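You operate a simulated robot arm through the tools that you are given. There is no shell and no other tool. Be economical: measure what you need, move in short steps, check, and stop when the job is done.

The job below is to be done with a simulated robot arm. You get a single attempt, and the scene is never put back.

Task
Rewind the tape to 000, play it and stop between 010 and 020.
Fine: volume at 6; switch the deck on first and leave it on.

Only the result counts: the job must be done as asked and must still hold three seconds after the hand-in. Knocking over, shifting, dropping, spilling or breaking anything else fails it.

Robot
A 6-joint arm with a two-finger parallel gripper, fixed in place. Base frame: the origin is at the foot of the arm, x ahead of it, y to its left, z up. Units: cm, degrees, N and s.
With the tool pointing down near the work surface it reaches from about 26 to 68 cm from the base axis. Its first joint turns from -66.0 to 66.0 degrees. Payload 2.9 kg.
The TCP is the grasp point between the finger pads, 3 cm short of the fingertips. In the tool frame z runs along the fingers and y along their closing line. Largest opening 11 cm; finger width 2, thickness 1; the body of the gripper, 4.8 by 11.2 cm, starts 5.5 cm behind the TCP.
Orientation is that of the tool frame in the base frame, as a unit quaternion [x, y, z, w]. With the fingers straight down and closing along the base's y, the tool's x points along the base's -x, its y along +y and its z along -z.

Tools
- The arm moves only by the tool apply_moves. Its argument "moves" is one flat list of numbers, 7 for each row, row after row: the shift along the tool's x, y, z in m, then the turn, a rotation vector about the tool's x, y, z in degrees, then the opening in per cent of the stroke, from 0 (shut) to 100 (fully open). In form: [x, y, z, rx, ry, rz, fingers, x, y, z, rx, ry, rz, fingers, ...]. A call has 1 to 12 rows; each row shifts and turns the commanded pose from where the row before left it, along the tool's axes as they then stand. A row lasts 0.2 s, in which the tool goes at most 5 cm and 8.6 degrees; a call with a longer step from one row to the next is refused whole, and so is a gripper value outside its range. A pose out of reach is approached as far as the arm can. The call stops where the force on the tool passes 70 N (or 10 N more than at its start, if that is more) or the arm is blocked; 0.2 s more then pass. The fingers move at their own pace (about 10.8 cm/s each) and stop on an object; they squeeze with about 25 N. The grip force told is the motor's: it shows also when the fingers shut on nothing. Time passes only in rows, and 0.2 s behind the last, so rows that do not move let the fingers close. The reply holds the time, the measured pose of the TCP, the force on the tool along the base axes, the opening and the grip force, in the units named above and with some noise, and new pictures: "pictures" is both (left out), scene, wrist or none.
- Cameras (640 x 400 px; columns grow to the right, rows downward): "scene" is fixed at [8.4, 44.14, 137.37]; the picture's right is [-0.59, -0.81, 0.00], its down [-0.52, 0.38, -0.76] and it looks along [0.61, -0.45, -0.65] (base axes); focal length 283 px, centre (320, 200). "wrist" rides on the gripper at [-3.6, 0, -5.7] in the tool frame; the picture's right is [0.00, -1.00, 0.00], its down [0.97, 0.00, -0.24] and it looks along [0.24, 0.00, 0.97] (tool axes); focal length 218 px, centre (320, 200). There is no depth. A picture from a camera that has moved, and an enlarged one, comes with that camera's place and axes in the base frame and with its lens. The place of the scene camera against the robot may be out by one fixed shift of up to 1.2 cm in any direction.
- close_up(camera, box): a new picture of the part [left, top, right, bottom] of that camera's present view, enlarged. No time passes.
- job_done(): hands the job in; it is judged then, once.

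Go step by step. Nothing tells you positions but the pictures and the camera data: compare them with the known pose of the tool, close in by small moves and look again before you grip or let go. The budget is 120 turns and 150 pictures, counting those below and the enlarged ones. Unless the task says otherwise, let go and move clear before handing in, and close with one line.

The tools are called after "Call:" as name(argument=value, ...) on one line, values as JSON. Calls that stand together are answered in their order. apply_moves: Moves the arm, as the interface text tells. Its arguments: {"type":"object","properties":{"moves":{"type":"array","items":{"type":"number"}},"pictures":{"type":"string","enum":["both","scene","wrist","none"]}},"required":["moves"]} The other tools are called the same way: close_up (camera, box) takes an enlarged picture of a part of a camera's view; job_done () hands the job in.

At the start:

```text
time: 0.0
position: [31.98, 20.34, 116.92]
tcp_rot: [0.0, 1.0, 0.0, 0.0]
ft_force: [0.5, -0.8, -0.3]
gripper_width: 10.98
grasp_force: 0.0
```

scene: 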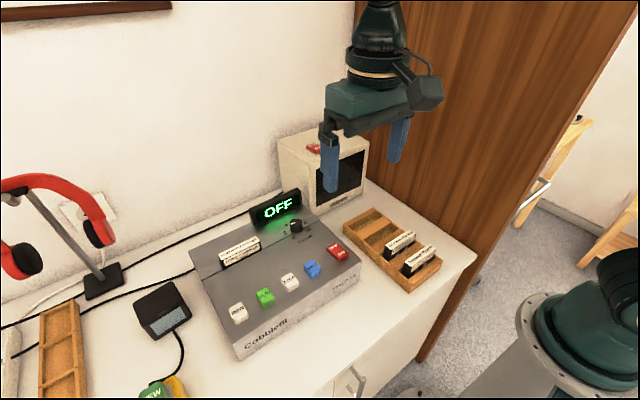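
wrist: 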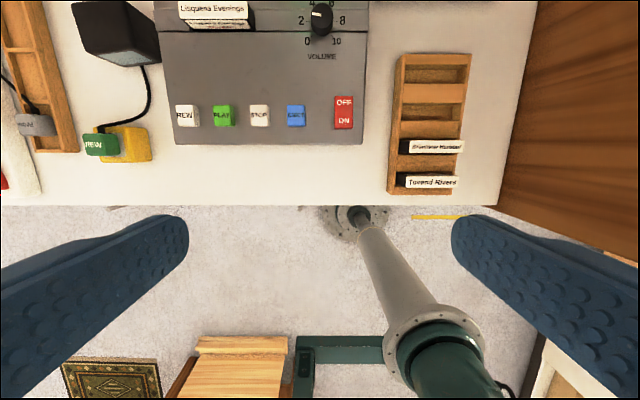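

I see a tape deck with REW/PLAY/STOP/EJECT keys, an OFF/ON rocker, a volume knob and a display reading OFF. First I'll look closer.

Call:
close_up(camera="scene", box=[180, 170, 380, 360])

Call:
close_up(camera="wrist", box=[150, 0, 390, 150])

Call:
close_up(camera="scene", box=[0, 260, 220, 400])

```text
2.11 times, centred on (280, 265) of scene
camera zoom: at [8.4, 44.14, 137.37], right [-0.59, -0.81, 0.0], down [-0.52, 0.38, -0.76], along [0.61, -0.45, -0.65], focal length 595 px, centre (404, 63)
```

zoom: 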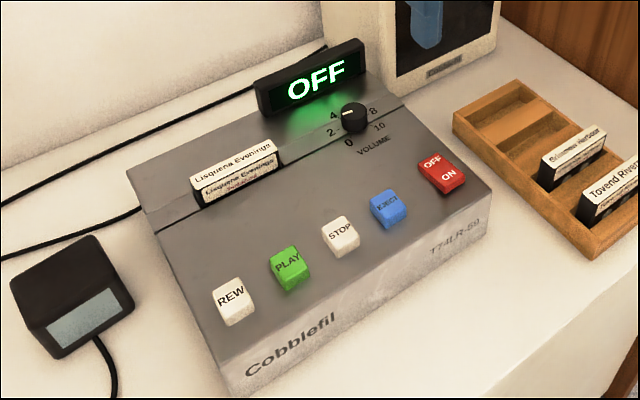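

```text
2.67 times, centred on (270, 75) of wrist
camera zoom: at [35.65, 20.41, 122.59], right [0.0, -1.0, 0.0], down [-0.97, 0.0, 0.24], along [-0.24, 0.0, -0.97], focal length 582 px, centre (453, 533)
```

zoom: 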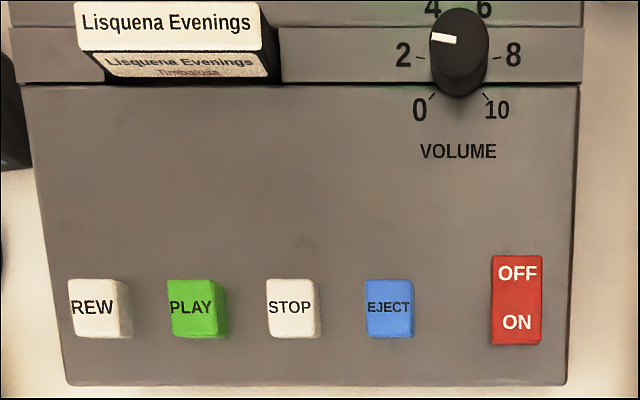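

```text
2.86 times, centred on (110, 330) of scene
camera zoom: at [8.4, 44.14, 137.37], right [-0.59, -0.81, 0.0], down [-0.52, 0.38, -0.76], along [0.61, -0.45, -0.65], focal length 808 px, centre (920, -171)
```

zoom: 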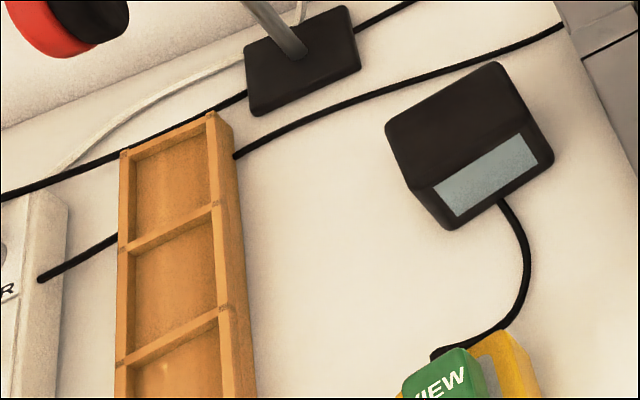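

The keys sit at about x 40, z 87, spaced roughly 5.5 cm in y, and the power rocker is near (39.5, 16.8). I'll close the fingers and move above the ON end of the rocker.

Call:
apply_moves(moves=[-0.0125, -0.006, 0.035, 0, 0, 0, 0, -0.0125, -0.006, 0.035, 0, 0, 0, 0, -0.0125, -0.006, 0.035, 0, 0, 0, 0, -0.0125, -0.006, 0.035, 0, 0, 0, 0, -0.0125, -0.006, 0.035, 0, 0, 0, 0, -0.0125, -0.006, 0.035, 0, 0, 0, 0, 0, 0, 0, 0, 0, 0, 0])

```text
time: 1.6
position: [39.39, 16.66, 96.02]
tcp_rot: [-0.001, 1.0, 0.0, 0.0]
ft_force: [-0.7, 0.4, 0.1]
gripper_width: 0.0
grasp_force: 25.3
camera wrist: at [43.15, 16.78, 101.65], right [0.0, -1.0, 0.0], down [-0.97, 0.0, 0.24], along [-0.24, 0.0, -0.97], focal length 218 px, centre (320, 200)
```

scene: 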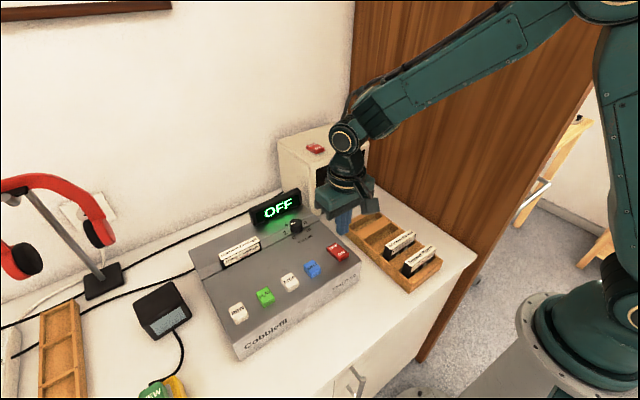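
wrist: 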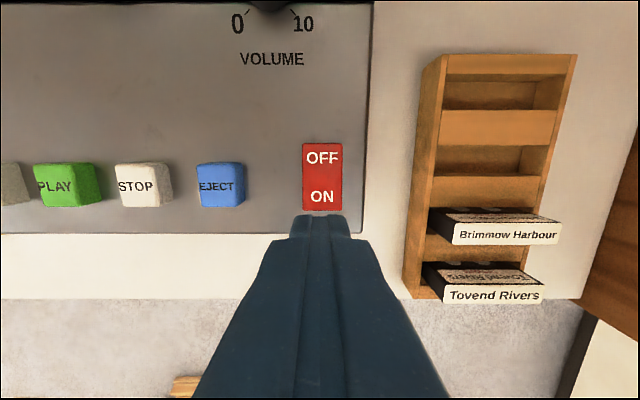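

The tip is just in front of and above the ON end. I'll lower it in steps until the rocker flips.

Call:
apply_moves(moves=[-0.003, 0, 0.025, 0, 0, 0, 0, 0, 0, 0.025, 0, 0, 0, 0, 0, 0, 0.005, 0, 0, 0, 0, 0, 0, 0.003, 0, 0, 0, 0, 0, 0, 0, 0, 0, 0, 0])

```text
time: 2.8
position: [39.79, 16.64, 90.08]
tcp_rot: [0.0, 1.0, 0.0, 0.0]
ft_force: [-0.6, 0.3, -0.4]
gripper_width: 0.0
grasp_force: 24.6
camera wrist: at [43.43, 16.79, 95.8], right [0.0, -1.0, 0.0], down [-0.97, 0.0, 0.24], along [-0.24, 0.0, -0.97], focal length 218 px, centre (320, 200)
```

scene: 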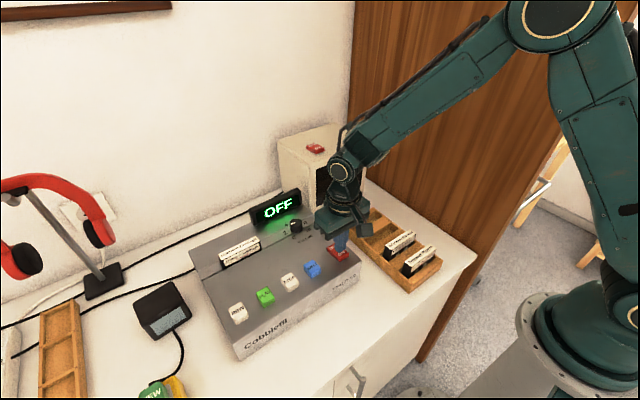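
wrist: 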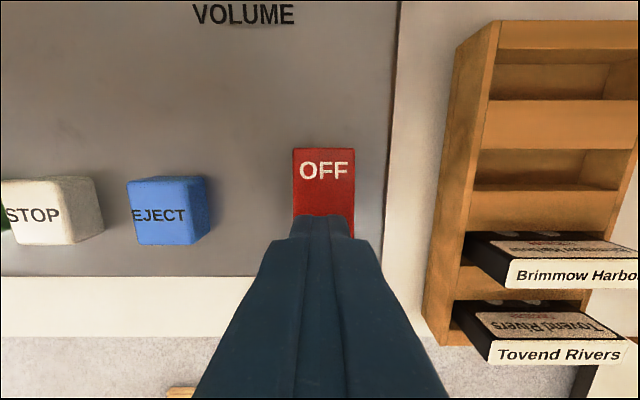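

No contact yet with the tip at z 87.1. I'll keep going in smaller steps.

Call:
apply_moves(moves=[0, 0, 0.003, 0, 0, 0, 0, 0, 0, 0.003, 0, 0, 0, 0, 0, 0, 0, 0, 0, 0, 0], pictures="scene")

```text
time: 3.6
position: [39.8, 16.72, 89.54]
tcp_rot: [0.0, 1.0, 0.0, -0.001]
ft_force: [-0.7, 0.0, -0.3]
gripper_width: 0.01
grasp_force: 25.1
```

scene: 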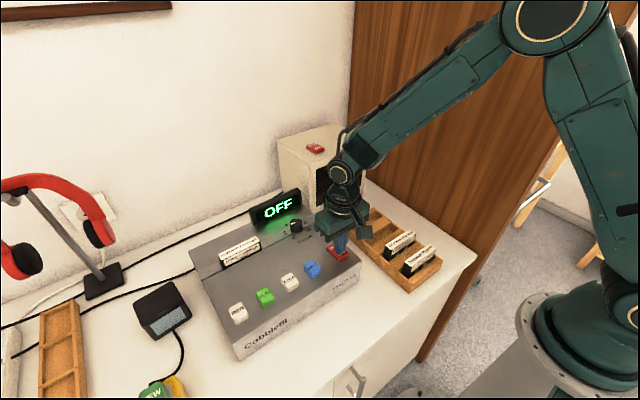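

Call:
apply_moves(moves=[0, 0, 0.003, 0, 0, 0, 0, 0, 0, 0.003, 0, 0, 0, 0, 0, 0, 0, 0, 0, 0, 0], pictures="scene")

```text
time: 4.4
position: [39.96, 16.81, 88.91]
tcp_rot: [0.0, 1.0, 0.0, 0.0]
ft_force: [-1.1, -0.4, 0.3]
gripper_width: 0.0
grasp_force: 25.2
```

scene: 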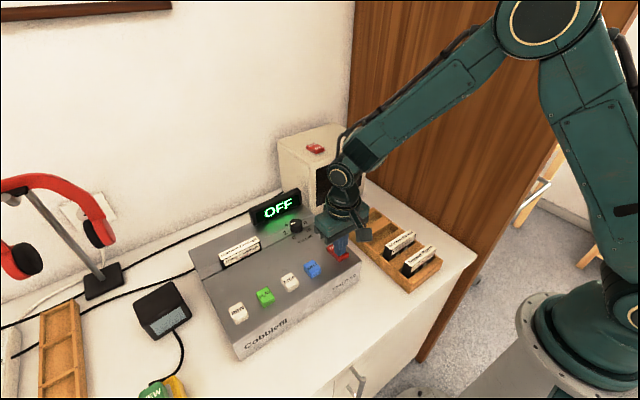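

Call:
apply_moves(moves=[0, 0, 0.003, 0, 0, 0, 0, 0, 0, 0.002, 0, 0, 0, 0, 0, 0, 0, 0, 0, 0, 0], pictures="both")

```text
time: 5.2
position: [39.7, 16.61, 88.76]
tcp_rot: [-0.001, 1.0, 0.001, 0.002]
ft_force: [-19.8, -7.3, 59.3]
gripper_width: 0.0
grasp_force: 25.4
camera wrist: at [43.4, 16.8, 94.42], right [0.0, -1.0, 0.0], down [-0.97, 0.0, 0.24], along [-0.24, 0.0, -0.97], focal length 218 px, centre (320, 200)
```

scene: 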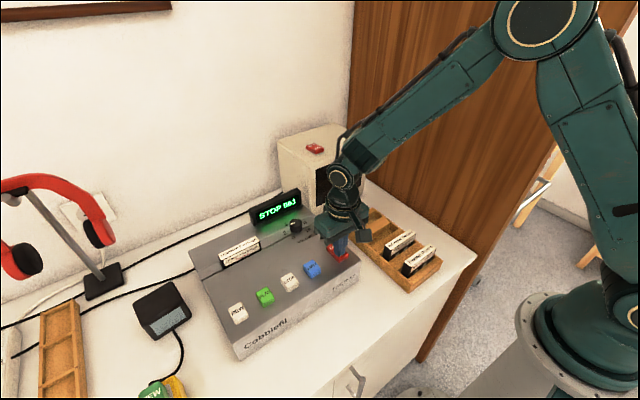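
wrist: 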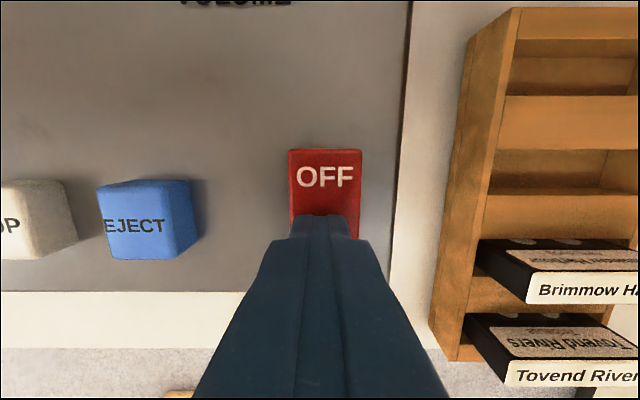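

The deck is on (STOP and a counter). I'll lift, read the display, and travel toward the REW key.

Call:
apply_moves(moves=[0, 0, -0.03, 0, 0, 0, 0, 0, 0, -0.03, 0, 0, 0, 0, -0.001, 0.045, 0, 0, 0, 0, 0, -0.001, 0.045, 0, 0, 0, 0, 0, -0.001, 0.045, 0, 0, 0, 0, 0, -0.001, 0.045, 0, 0, 0, 0, 0, -0.001, 0.045, 0, 0, 0, 0, 0, 0, 0.014, 0, 0, 0, 0, 0, 0, 0, 0, 0, 0, 0, 0])

Call:
close_up(camera="scene", box=[240, 180, 320, 240])

```text
time: 7.2
position: [40.42, 40.59, 94.48]
tcp_rot: [0.0, 1.0, 0.0, 0.0]
ft_force: [0.6, 0.8, 0.2]
gripper_width: 0.01
grasp_force: 25.2
camera wrist: at [43.97, 40.69, 100.08], right [0.0, -1.0, 0.0], down [-0.97, 0.0, 0.24], along [-0.24, 0.0, -0.97], focal length 218 px, centre (320, 200)
```

scene: 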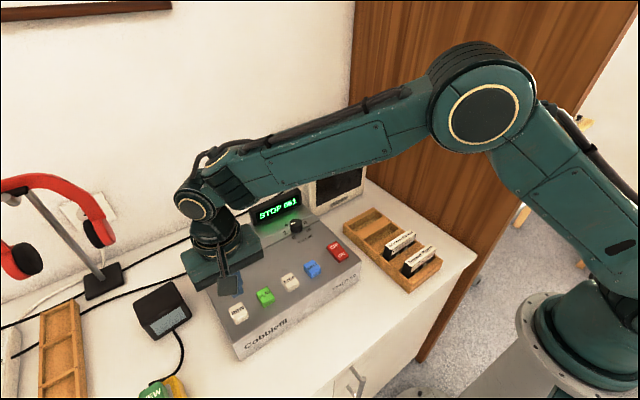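
wrist: 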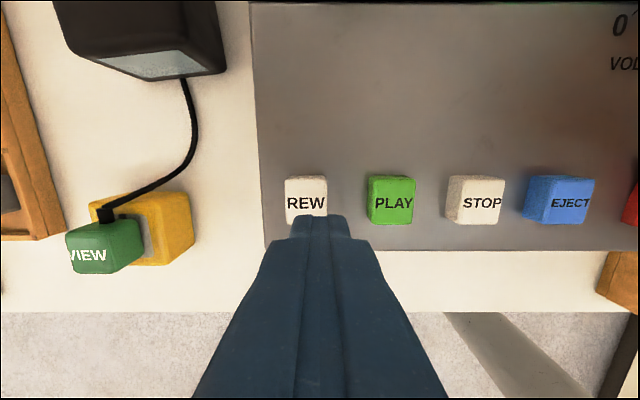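

```text
6.67 times, centred on (280, 210) of scene
camera zoom: at [8.4, 44.14, 137.37], right [-0.59, -0.81, 0.0], down [-0.52, 0.38, -0.76], along [0.61, -0.45, -0.65], focal length 1884 px, centre (587, 133)
```

zoom: 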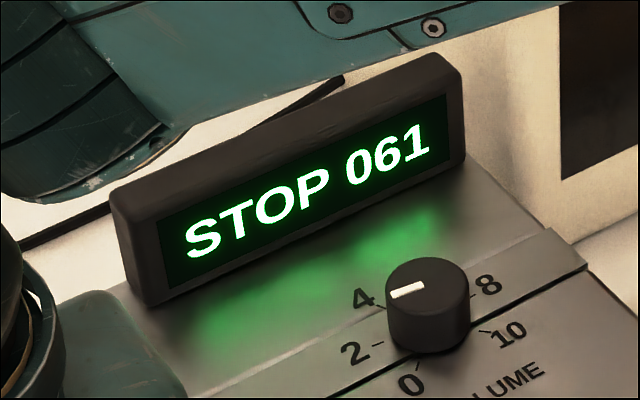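

Counter reads 061 stopped. The REW key is about 0.8 cm further left of the tip, so I'll shift and lower onto it.

Call:
apply_moves(moves=[0, 0.008, 0.02, 0, 0, 0, 0, 0, 0, 0.014, 0, 0, 0, 0, 0, 0, 0.003, 0, 0, 0, 0, 0, 0, 0.003, 0, 0, 0, 0, 0, 0, 0, 0, 0, 0, 0])

```text
time: 8.4
position: [40.41, 41.43, 90.33]
tcp_rot: [0.0, 1.0, 0.0, 0.0]
ft_force: [0.9, 0.0, -0.6]
gripper_width: 0.02
grasp_force: 25.3
camera wrist: at [43.95, 41.5, 96.04], right [0.0, -1.0, 0.0], down [-0.97, 0.0, 0.24], along [-0.24, 0.0, -0.97], focal length 218 px, centre (320, 200)
```

scene: 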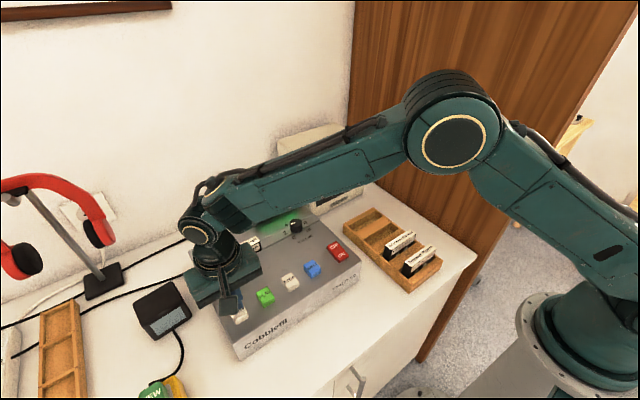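
wrist: 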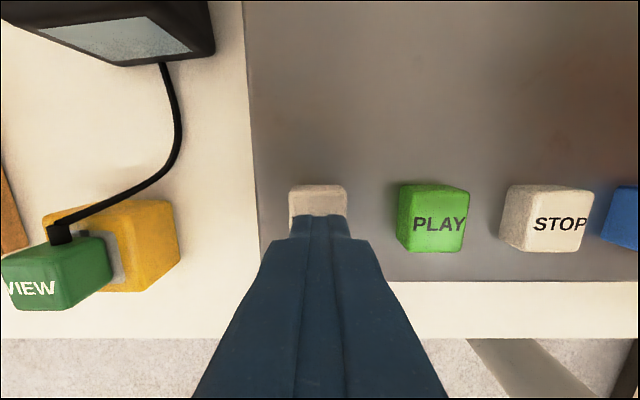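

Still no contact. Continuing down in small steps.

Call:
apply_moves(moves=[0, 0, 0.002, 0, 0, 0, 0, 0, 0, 0.002, 0, 0, 0, 0, 0, 0, 0.002, 0, 0, 0, 0, 0, 0, 0, 0, 0, 0, 0], pictures="wrist")

```text
time: 9.4
position: [40.22, 41.31, 89.73]
tcp_rot: [-0.001, 1.0, 0.0, -0.001]
ft_force: [-0.3, -0.1, 0.6]
gripper_width: 0.01
grasp_force: 25.6
camera wrist: at [43.94, 41.5, 95.46], right [0.0, -1.0, 0.0], down [-0.97, 0.0, 0.24], along [-0.24, 0.0, -0.97], focal length 218 px, centre (320, 200)
```

wrist: 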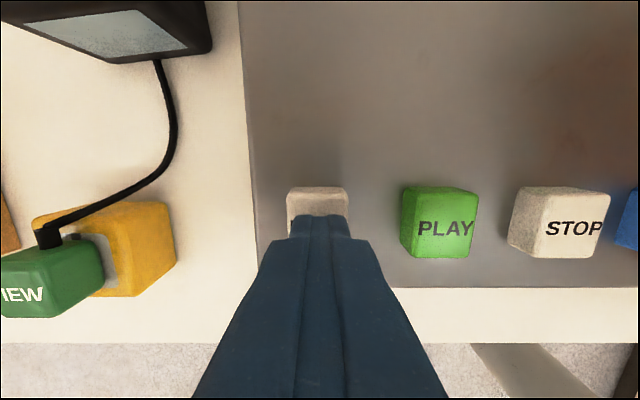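

Call:
apply_moves(moves=[0, 0, 0.002, 0, 0, 0, 0, 0, 0, 0.002, 0, 0, 0, 0, 0, 0, 0.002, 0, 0, 0, 0, 0, 0, 0, 0, 0, 0, 0], pictures="scene")

```text
time: 10.4
position: [40.26, 41.31, 89.28]
tcp_rot: [0.0, 1.0, 0.0, -0.001]
ft_force: [1.0, 0.0, 0.3]
gripper_width: 0.0
grasp_force: 25.0
```

scene: 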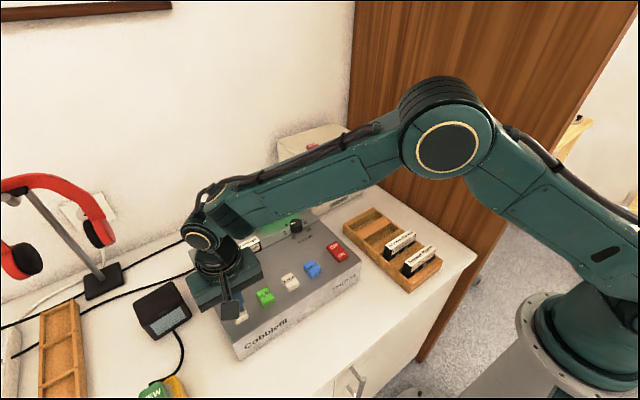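

Call:
apply_moves(moves=[0, 0, 0.002, 0, 0, 0, 0, 0, 0, 0.002, 0, 0, 0, 0, 0, 0, 0, 0, 0, 0, 0], pictures="none")

```text
time: 11.2
position: [40.31, 41.32, 88.68]
tcp_rot: [-0.001, 1.0, 0.0, 0.0]
ft_force: [-0.5, -0.6, 1.8]
gripper_width: 0.03
grasp_force: 24.8
```

Call:
apply_moves(moves=[0, 0, 0.002, 0, 0, 0, 0, 0, 0, 0, 0, 0, 0, 0], pictures="wrist")

```text
time: 11.8
position: [40.26, 41.34, 88.52]
tcp_rot: [-0.001, 1.0, 0.0, 0.0]
ft_force: [0.4, -1.1, 2.0]
gripper_width: 0.01
grasp_force: 25.4
camera wrist: at [43.94, 41.53, 94.3], right [0.0, -1.0, 0.0], down [-0.97, 0.0, 0.24], along [-0.24, 0.0, -0.97], focal length 218 px, centre (320, 200)
```

wrist: 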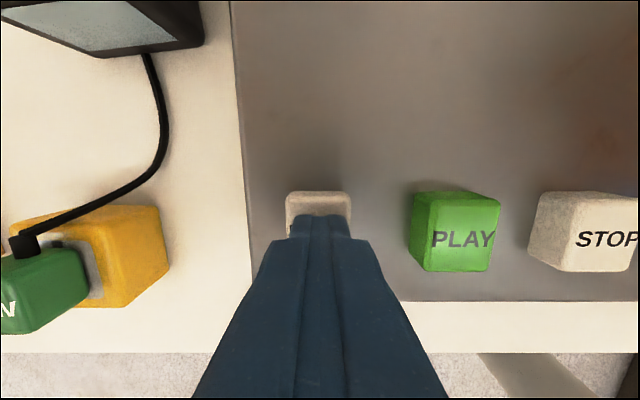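

The key seems to be in soft contact. I'll press a bit further.

Call:
apply_moves(moves=[0, 0, 0.002, 0, 0, 0, 0, 0, 0, 0, 0, 0, 0, 0], pictures="none")

Call:
apply_moves(moves=[0, 0, 0.002, 0, 0, 0, 0, 0, 0, 0, 0, 0, 0, 0], pictures="scene")

Call:
close_up(camera="scene", box=[240, 180, 320, 240])

```text
time: 12.4
position: [40.3, 41.38, 88.38]
tcp_rot: [-0.001, 1.0, 0.0, 0.0]
ft_force: [1.6, -1.8, 1.9]
gripper_width: 0.02
grasp_force: 24.8
```

```text
time: 13.0
position: [40.3, 41.43, 88.19]
tcp_rot: [0.0, 1.0, -0.001, 0.001]
ft_force: [0.5, 1.3, 2.1]
gripper_width: 0.01
grasp_force: 25.7
```

scene: 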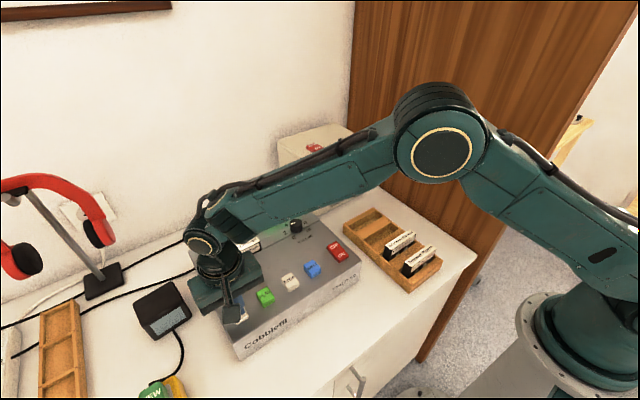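

```text
6.67 times, centred on (280, 210) of scene
camera zoom: at [8.4, 44.14, 137.37], right [-0.59, -0.81, 0.0], down [-0.52, 0.38, -0.76], along [0.61, -0.45, -0.65], focal length 1884 px, centre (587, 133)
```

zoom: 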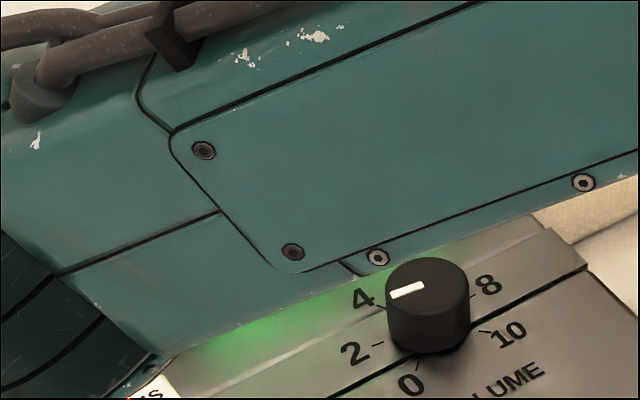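

The key pushes back about 2 N and has moved down by 5 mm. I'll lift and go toward PLAY so the display shows.

Call:
apply_moves(moves=[0, 0, -0.035, 0, 0, 0, 0, 0, 0, -0.035, 0, 0, 0, 0, 0, 0, 0, 0, 0, 0, 0], pictures="scene")

Call:
close_up(camera="scene", box=[240, 180, 320, 240])

```text
time: 13.8
position: [40.28, 41.35, 95.27]
tcp_rot: [0.0, 1.0, 0.0, 0.001]
ft_force: [-0.2, 0.0, -0.4]
gripper_width: 0.0
grasp_force: 24.8
```

scene: 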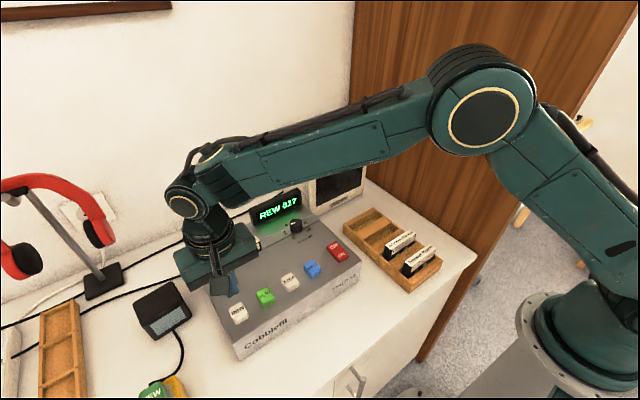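

```text
6.67 times, centred on (280, 210) of scene
camera zoom: at [8.4, 44.14, 137.37], right [-0.59, -0.81, 0.0], down [-0.52, 0.38, -0.76], along [0.61, -0.45, -0.65], focal length 1884 px, centre (587, 133)
```

zoom: 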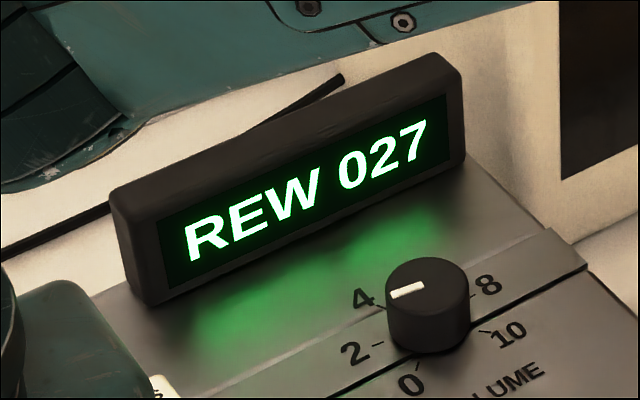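

REW works (027 and falling). While it rewinds I'll move above the volume knob with the fingers partly open.

Call:
apply_moves(moves=[0, 0, -0.03, 0, 0, 0, 0, 0, 0, -0.02, 0, 0, 0, 0, -0.0144, -0.0263, 0, 0, 0, 0, 45, -0.0144, -0.0263, 0, 0, 0, 0, 45, -0.0144, -0.0263, 0, 0, 0, 0, 45, -0.0144, -0.0263, 0, 0, 0, 0, 45, -0.0144, -0.0263, 0, 0, 0, 0, 45, -0.0144, -0.0263, 0, 0, 0, 0, 45, -0.0144, -0.0263, 0, 0, 0, 0, 45, -0.0144, -0.0263, 0, 0, 0, 0, 45, 0, 0, 0, 0, 0, 0, 45])

Call:
close_up(camera="wrist", box=[200, 50, 440, 250])

```text
time: 16.2
position: [51.76, 20.28, 100.02]
tcp_rot: [0.0, 1.0, -0.001, 0.0]
ft_force: [-0.3, -0.1, -0.1]
gripper_width: 4.97
grasp_force: 0.0
camera wrist: at [55.45, 20.49, 105.78], right [0.0, -1.0, 0.0], down [-0.97, 0.0, 0.24], along [-0.24, 0.0, -0.97], focal length 218 px, centre (320, 200)
```

scene: 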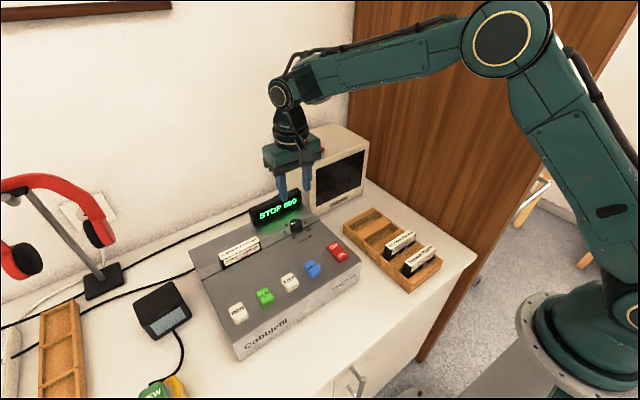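
wrist: 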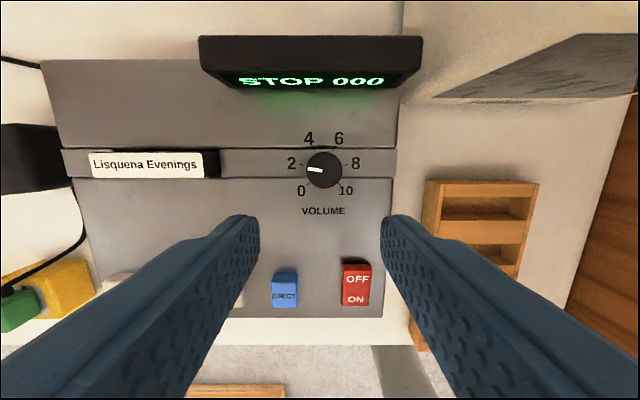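

```text
2.00 times, centred on (320, 150) of wrist
camera zoom: at [55.45, 20.49, 105.78], right [0.0, -1.0, 0.0], down [-0.97, 0.0, 0.24], along [-0.24, 0.0, -0.97], focal length 436 px, centre (320, 300)
```

zoom: 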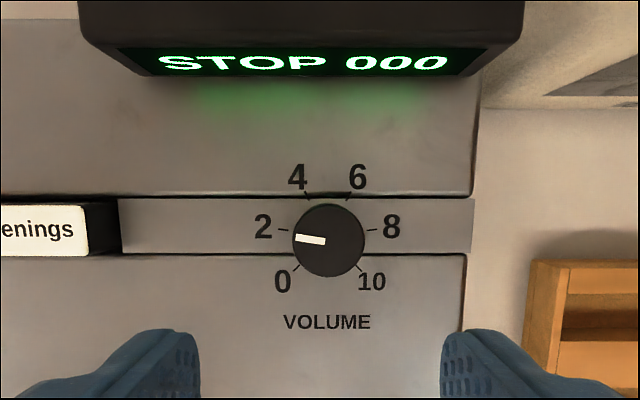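

Tape stopped at 000, and the pointer is at about 2, so it needs roughly +108° clockwise. Knob looks to be at (53.5, 20.3) with its top near z 87; I'll move over it, pre-turning the gripper by -27°.

Call:
apply_moves(moves=[-0.0175, 0, 0.02, 0, 0, 0, 45, 0, 0, 0.02, 0, 0, 0, 45, 0, 0, 0.02, 0, 0, 0, 45, 0, 0, 0, 0, 0, 0, 45])

Call:
apply_moves(moves=[0, 0, 0, 0, 0, -7, 45, 0, 0, 0, 0, 0, -7, 45, 0, 0, 0, 0, 0, -7, 45, 0, 0, 0, 0, 0, -7, 45, 0, 0, 0, 0, 0, 0, 45])

```text
time: 17.2
position: [53.51, 20.29, 94.11]
tcp_rot: [0.0, 1.0, 0.0, 0.0]
ft_force: [0.0, -0.3, 0.2]
gripper_width: 4.96
grasp_force: 0.1
camera wrist: at [57.24, 20.44, 99.87], right [0.0, -1.0, 0.0], down [-0.97, 0.0, 0.24], along [-0.24, 0.0, -0.97], focal length 218 px, centre (320, 200)
```

scene: 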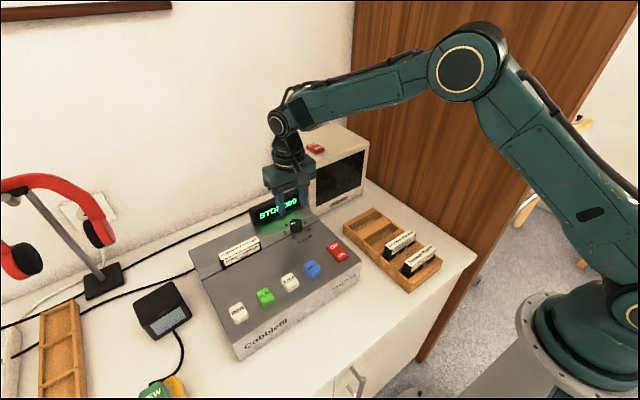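
wrist: 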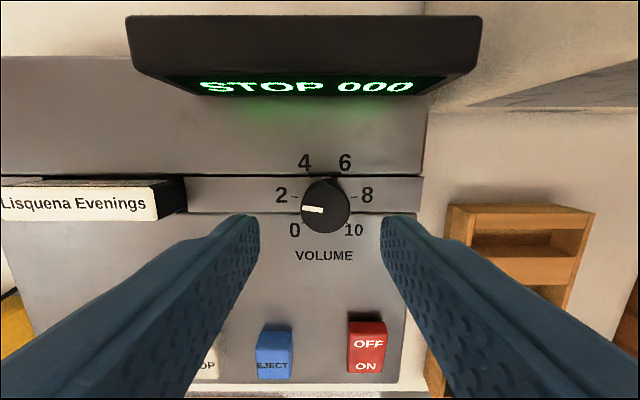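

```text
time: 18.4
position: [53.6, 20.36, 94.15]
tcp_rot: [-0.243, 0.97, 0.001, 0.0]
ft_force: [0.4, 0.0, 0.3]
gripper_width: 4.95
grasp_force: 0.1
camera wrist: at [56.79, 22.18, 99.9], right [0.47, -0.88, 0.0], down [-0.86, -0.46, 0.24], along [-0.21, -0.11, -0.97], focal length 218 px, centre (320, 200)
```

scene: 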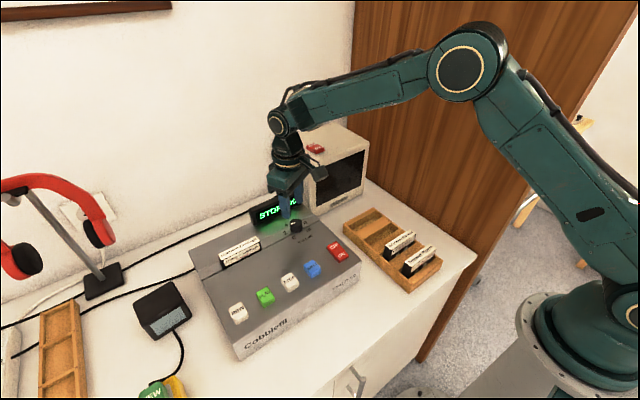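
wrist: 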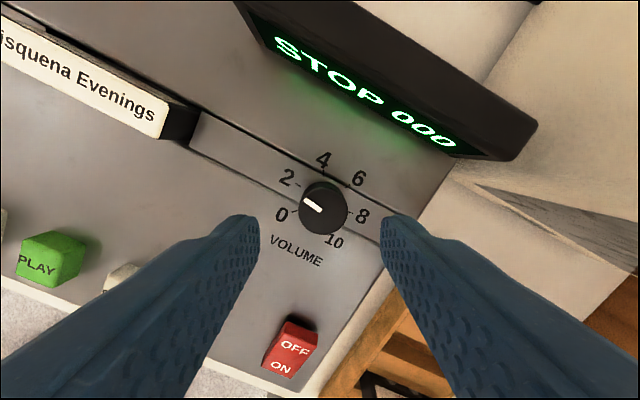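

The TCP is nearly centred over the knob. Lowering 4 cm with the fingers straddling it, then a check.

Call:
apply_moves(moves=[0, 0, 0.02, 0, 0, 0, 45, 0, 0, 0.015, 0, 0, 0, 45, 0, 0, 0, 0, 0, 0, 45])

Call:
close_up(camera="scene", box=[250, 170, 350, 250])

```text
time: 19.2
position: [53.48, 20.37, 90.73]
tcp_rot: [-0.242, 0.97, 0.0, 0.0]
ft_force: [-0.2, -0.4, 0.0]
gripper_width: 4.99
grasp_force: 0.0
camera wrist: at [56.83, 22.13, 96.41], right [0.47, -0.88, 0.0], down [-0.86, -0.46, 0.24], along [-0.21, -0.11, -0.97], focal length 218 px, centre (320, 200)
```

scene: 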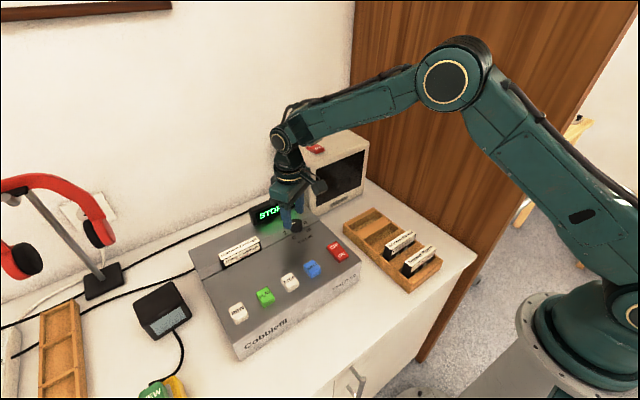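
wrist: 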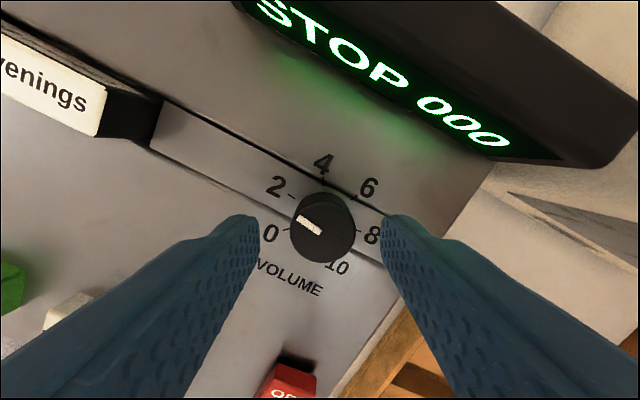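

```text
5.00 times, centred on (300, 210) of scene
camera zoom: at [8.4, 44.14, 137.37], right [-0.59, -0.81, 0.0], down [-0.52, 0.38, -0.76], along [0.61, -0.45, -0.65], focal length 1413 px, centre (420, 150)
```

zoom: 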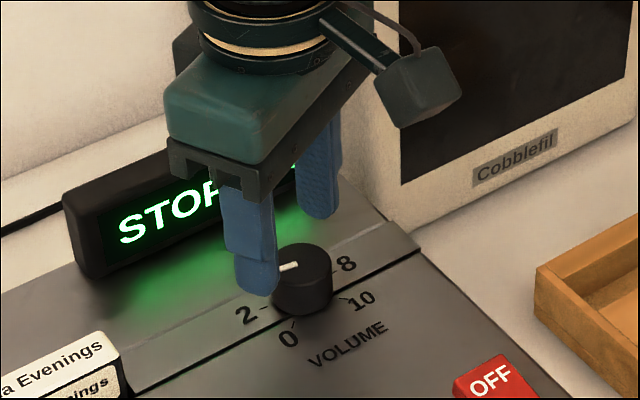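

The knob sits about 0.3 cm ahead of the finger line and at tip height. I'll adjust, go down 1.2 cm and close.

Call:
apply_moves(moves=[-0.003, -0.001, 0, 0, 0, 0, 45, 0, 0, 0.006, 0, 0, 0, 45, 0, 0, 0.006, 0, 0, 0, 45, 0, 0, 0, 0, 0, 0, 45])

Call:
close_up(camera="scene", box=[250, 170, 350, 250])

```text
time: 20.2
position: [53.91, 20.41, 89.36]
tcp_rot: [-0.242, 0.97, 0.0, 0.0]
ft_force: [-0.4, 0.2, 0.4]
gripper_width: 4.95
grasp_force: 0.1
camera wrist: at [57.1, 22.18, 95.19], right [0.47, -0.88, 0.0], down [-0.86, -0.46, 0.24], along [-0.21, -0.11, -0.97], focal length 218 px, centre (320, 200)
```

scene: 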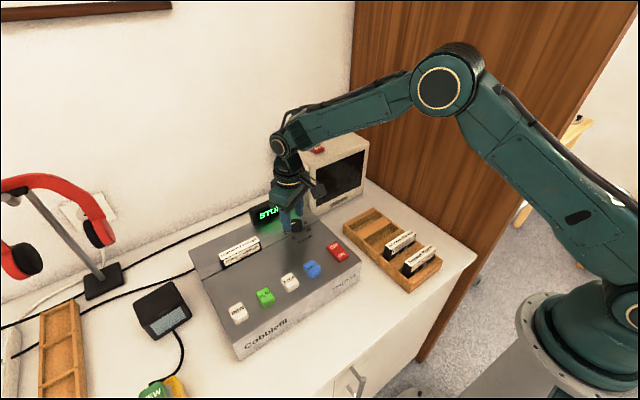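
wrist: 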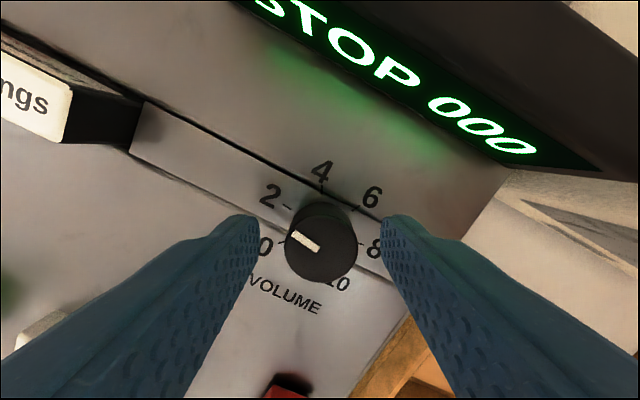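

```text
5.00 times, centred on (300, 210) of scene
camera zoom: at [8.4, 44.14, 137.37], right [-0.59, -0.81, 0.0], down [-0.52, 0.38, -0.76], along [0.61, -0.45, -0.65], focal length 1413 px, centre (420, 150)
```

zoom: 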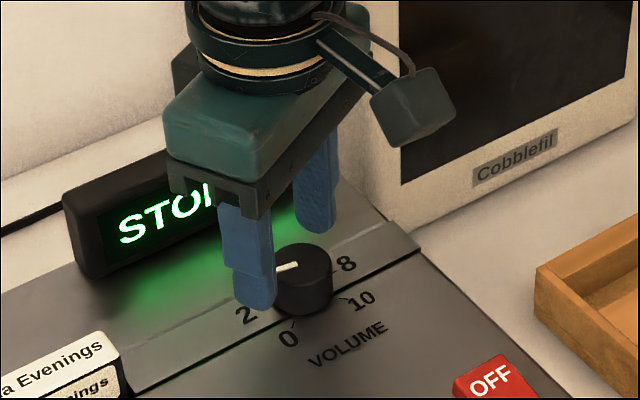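

Well aligned now. I'll drop 0.3 cm more and close on the knob.

Call:
apply_moves(moves=[0, -0.0008, 0.003, 0, 0, 0, 45, 0, 0, 0, 0, 0, 0, 30, 0, 0, 0, 0, 0, 0, 15, 0, 0, 0, 0, 0, 0, 15])

```text
time: 21.2
position: [54.03, 20.43, 89.23]
tcp_rot: [-0.242, 0.97, 0.0, 0.0]
ft_force: [0.0, -1.0, 1.1]
gripper_width: 3.13
grasp_force: 45.0
camera wrist: at [57.15, 22.14, 94.93], right [0.47, -0.88, 0.0], down [-0.86, -0.46, 0.24], along [-0.21, -0.11, -0.97], focal length 218 px, centre (320, 200)
```

scene: 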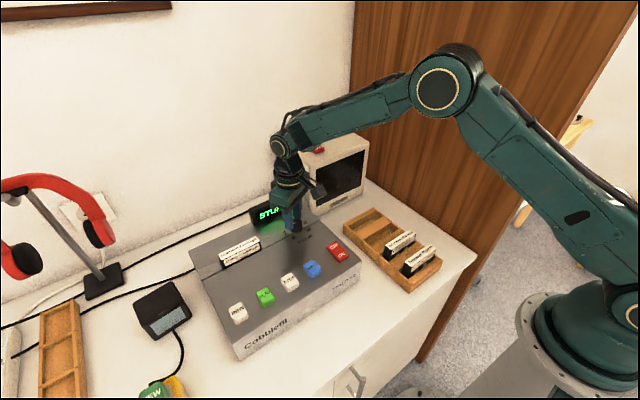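
wrist: 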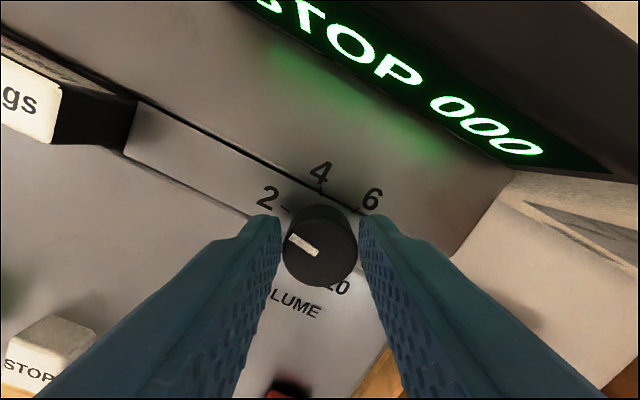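

Gripped at 3.1 cm. Twisting clockwise 56°.

Call:
apply_moves(moves=[0, 0, 0, 0, 0, 8, 15, 0, 0, 0, 0, 0, 8, 15, 0, 0, 0, 0, 0, 8, 15, 0, 0, 0, 0, 0, 8, 15, 0, 0, 0, 0, 0, 8, 15, 0, 0, 0, 0, 0, 8, 15, 0, 0, 0, 0, 0, 8, 15, 0, 0, 0, 0, 0, 0, 15])

```text
time: 23.0
position: [53.86, 19.57, 89.24]
tcp_rot: [0.25, 0.968, -0.003, -0.001]
ft_force: [-9.0, -43.6, 12.5]
gripper_width: 3.13
grasp_force: 44.7
camera wrist: at [57.16, 18.08, 94.91], right [-0.48, -0.88, 0.01], down [-0.85, 0.47, 0.24], along [-0.21, 0.11, -0.97], focal length 218 px, centre (320, 200)
```

scene: 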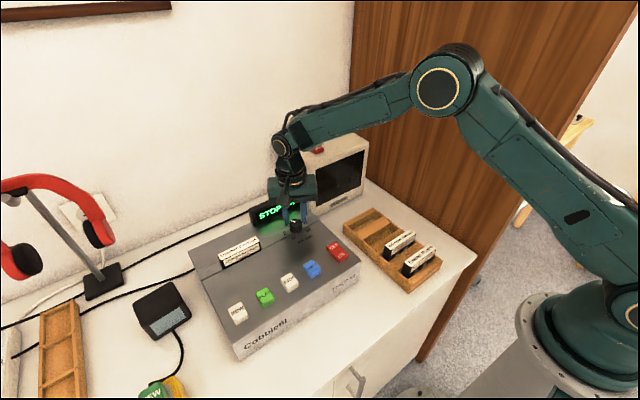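
wrist: 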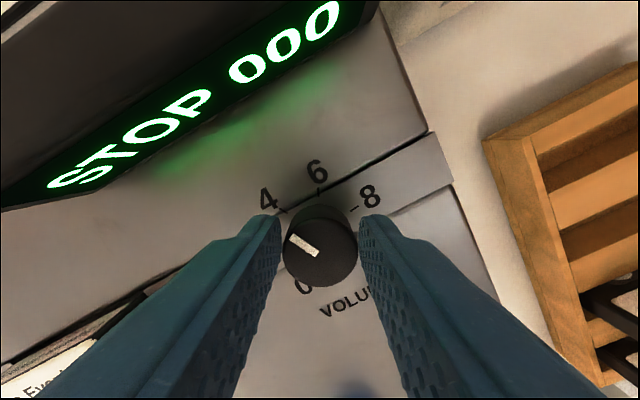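

The knob followed to about 4, but the sideways force shows my grip is ~0.7 cm off centre along the finger width. I'll release, turn back and re-centre at (53.4, 20.1).

Call:
apply_moves(moves=[0, 0, 0, 0, 0, 0, 45, 0, 0, 0, 0, 0, 0, 45, 0, 0, -0.015, 0, 0, 0, 45, 0, 0, 0, 0, 0, -8, 45, 0, 0, 0, 0, 0, -8, 45, 0, 0, 0, 0, 0, -8, 45, 0, 0, 0, 0, 0, -8, 45, 0, 0, 0, 0, 0, -8, 45, 0, 0, 0, 0, 0, -8, 45, 0, 0, 0, 0, 0, -8, 45, 0, 0, 0, 0, 0, 0, 45])

Call:
close_up(camera="scene", box=[180, 170, 380, 360])

```text
time: 25.4
position: [53.95, 20.39, 90.76]
tcp_rot: [-0.243, 0.97, 0.001, 0.0]
ft_force: [-0.5, -0.4, 0.3]
gripper_width: 4.96
grasp_force: 0.1
camera wrist: at [57.13, 22.15, 96.41], right [0.47, -0.88, 0.0], down [-0.86, -0.46, 0.24], along [-0.21, -0.11, -0.97], focal length 218 px, centre (320, 200)
```

scene: 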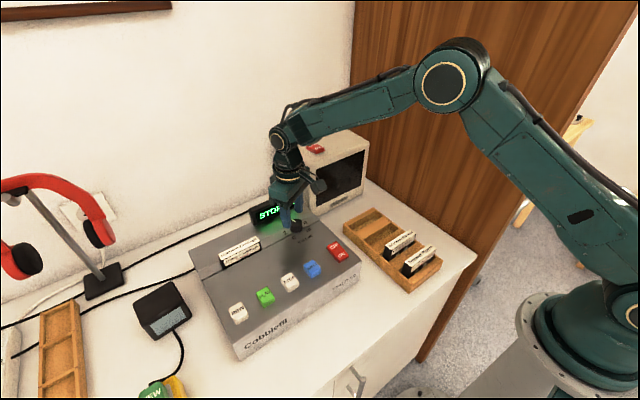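
wrist: 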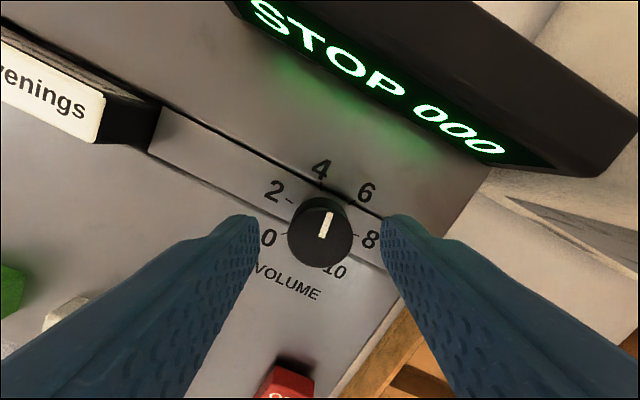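

```text
2.11 times, centred on (280, 265) of scene
camera zoom: at [8.4, 44.14, 137.37], right [-0.59, -0.81, 0.0], down [-0.52, 0.38, -0.76], along [0.61, -0.45, -0.65], focal length 595 px, centre (404, 63)
```

zoom: 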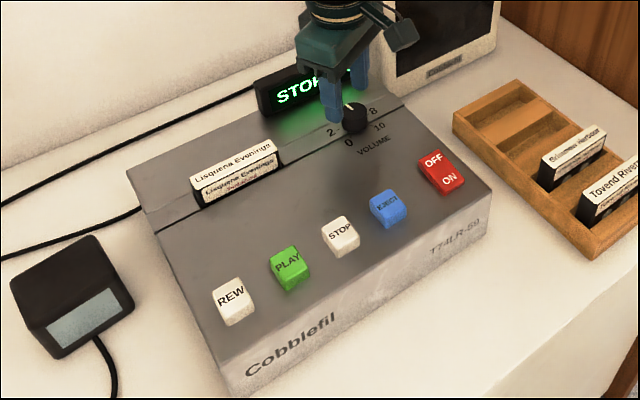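

The knob points a little past 4 and the deck hasn't moved. Shifting 0.6 cm to centre, going down and gripping again.

Call:
apply_moves(moves=[0.006, 0, 0, 0, 0, 0, 45, 0, 0, 0.008, 0, 0, 0, 45, 0, 0, 0.008, 0, 0, 0, 45, 0, 0, 0, 0, 0, 0, 45, 0, 0, 0, 0, 0, 0, 30, 0, 0, 0, 0, 0, 0, 15, 0, 0, 0, 0, 0, 0, 15])

```text
time: 27.0
position: [53.41, 20.11, 88.96]
tcp_rot: [-0.242, 0.97, 0.0, 0.0]
ft_force: [0.5, -2.3, -3.2]
gripper_width: 3.11
grasp_force: 44.9
camera wrist: at [56.6, 21.84, 94.75], right [0.47, -0.88, 0.0], down [-0.86, -0.46, 0.24], along [-0.21, -0.11, -0.97], focal length 218 px, centre (320, 200)
```

scene: 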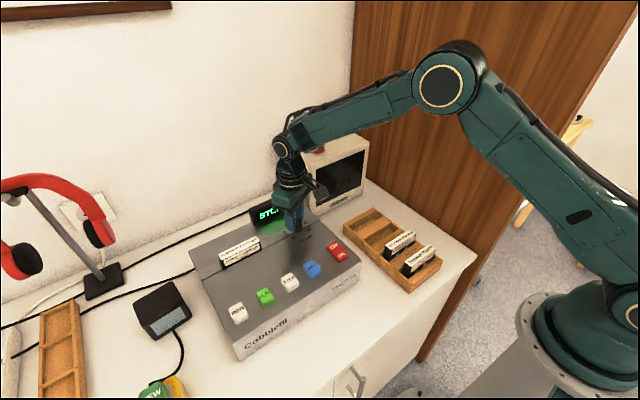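
wrist: 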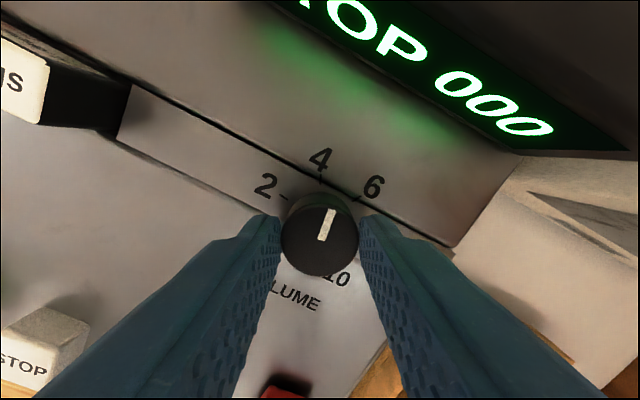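

The pointer reads ~4.4 here; twisting 40° more, then I'll check.

Call:
apply_moves(moves=[0, 0, 0, 0, 0, 8, 15, 0, 0, 0, 0, 0, 8, 15, 0, 0, 0, 0, 0, 8, 15, 0, 0, 0, 0, 0, 8, 15, 0, 0, 0, 0, 0, 8, 15, 0, 0, 0, 0, 0, 0, 15])

Call:
close_up(camera="wrist", box=[240, 130, 400, 310])

```text
time: 28.4
position: [53.55, 20.07, 89.09]
tcp_rot: [0.106, 0.994, -0.001, -0.001]
ft_force: [0.5, -12.5, -5.0]
gripper_width: 3.17
grasp_force: 45.3
camera wrist: at [56.95, 19.33, 94.75], right [-0.21, -0.98, 0.0], down [-0.95, 0.21, 0.24], along [-0.24, 0.05, -0.97], focal length 218 px, centre (320, 200)
```

scene: 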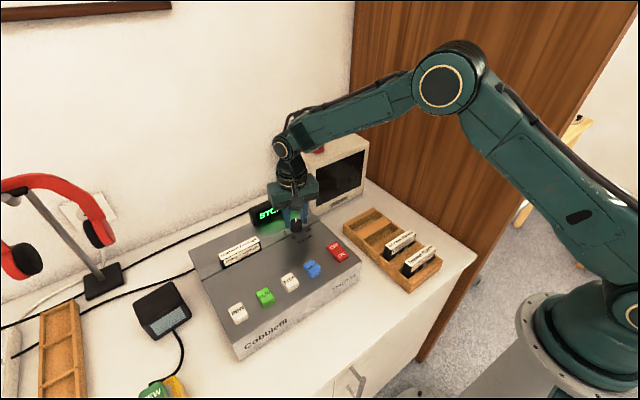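
wrist: 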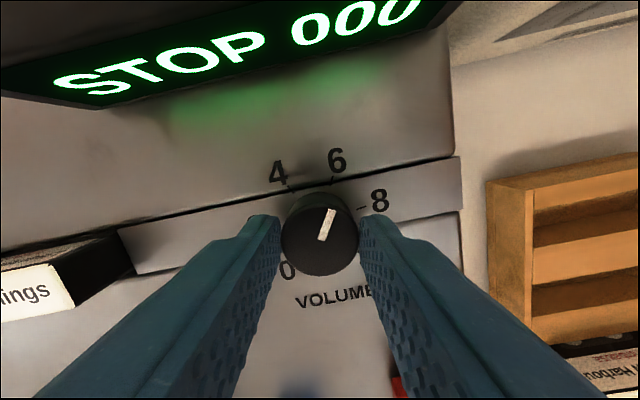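

```text
2.22 times, centred on (320, 220) of wrist
camera zoom: at [56.95, 19.33, 94.75], right [-0.21, -0.98, 0.0], down [-0.95, 0.21, 0.24], along [-0.24, 0.05, -0.97], focal length 485 px, centre (320, 156)
```

zoom: 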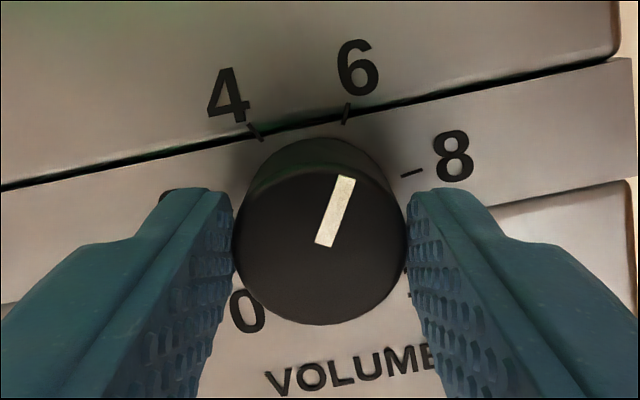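

Pointer computes to ≈28° clockwise versus 27° for the 6 mark, so that's good. Releasing and rising to verify.

Call:
apply_moves(moves=[0, 0, 0, 0, 0, 0, 45, 0, 0, 0, 0, 0, 0, 45, 0, 0, -0.03, 0, 0, 0, 45, 0, 0, -0.03, 0, 0, 0, 45, 0, 0, 0, 0, 0, -6, 45, 0, 0, 0, 0, 0, -6, 45, 0, 0, 0, 0, 0, 0, 0])

Call:
close_up(camera="wrist", box=[260, 130, 380, 250])

```text
time: 30.0
position: [53.51, 20.12, 95.01]
tcp_rot: [-0.001, 1.0, 0.0, 0.0]
ft_force: [-0.3, -0.4, -0.4]
gripper_width: 0.0
grasp_force: 25.1
camera wrist: at [57.02, 20.19, 100.77], right [0.0, -1.0, 0.0], down [-0.97, 0.0, 0.24], along [-0.24, 0.0, -0.97], focal length 218 px, centre (320, 200)
```

scene: 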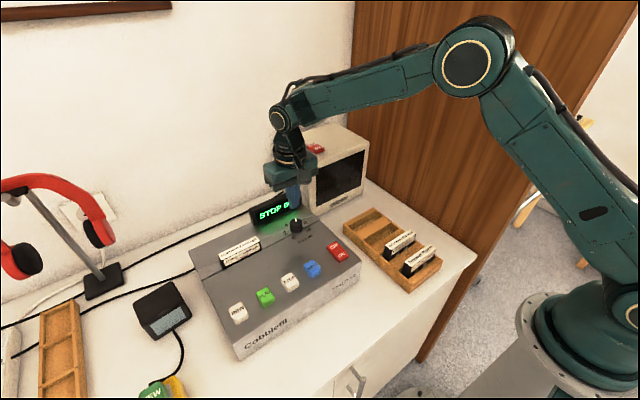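
wrist: 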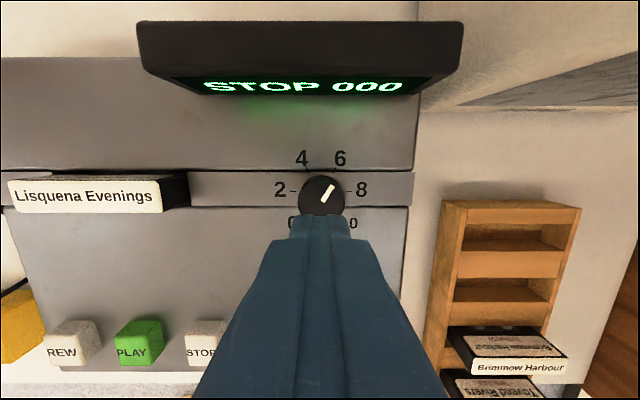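

```text
3.33 times, centred on (320, 190) of wrist
camera zoom: at [57.02, 20.19, 100.77], right [0.0, -1.0, 0.0], down [-0.97, 0.0, 0.24], along [-0.24, 0.0, -0.97], focal length 728 px, centre (320, 233)
```

zoom: 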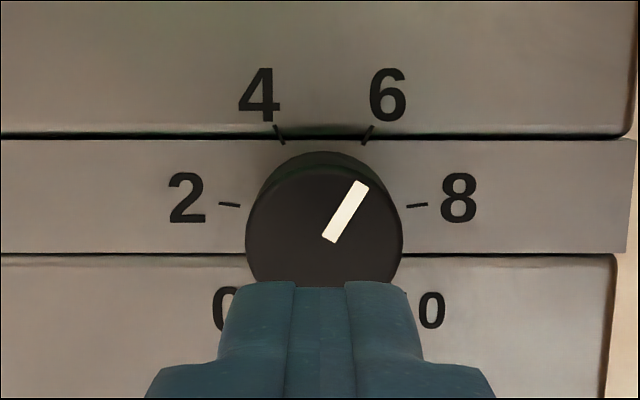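

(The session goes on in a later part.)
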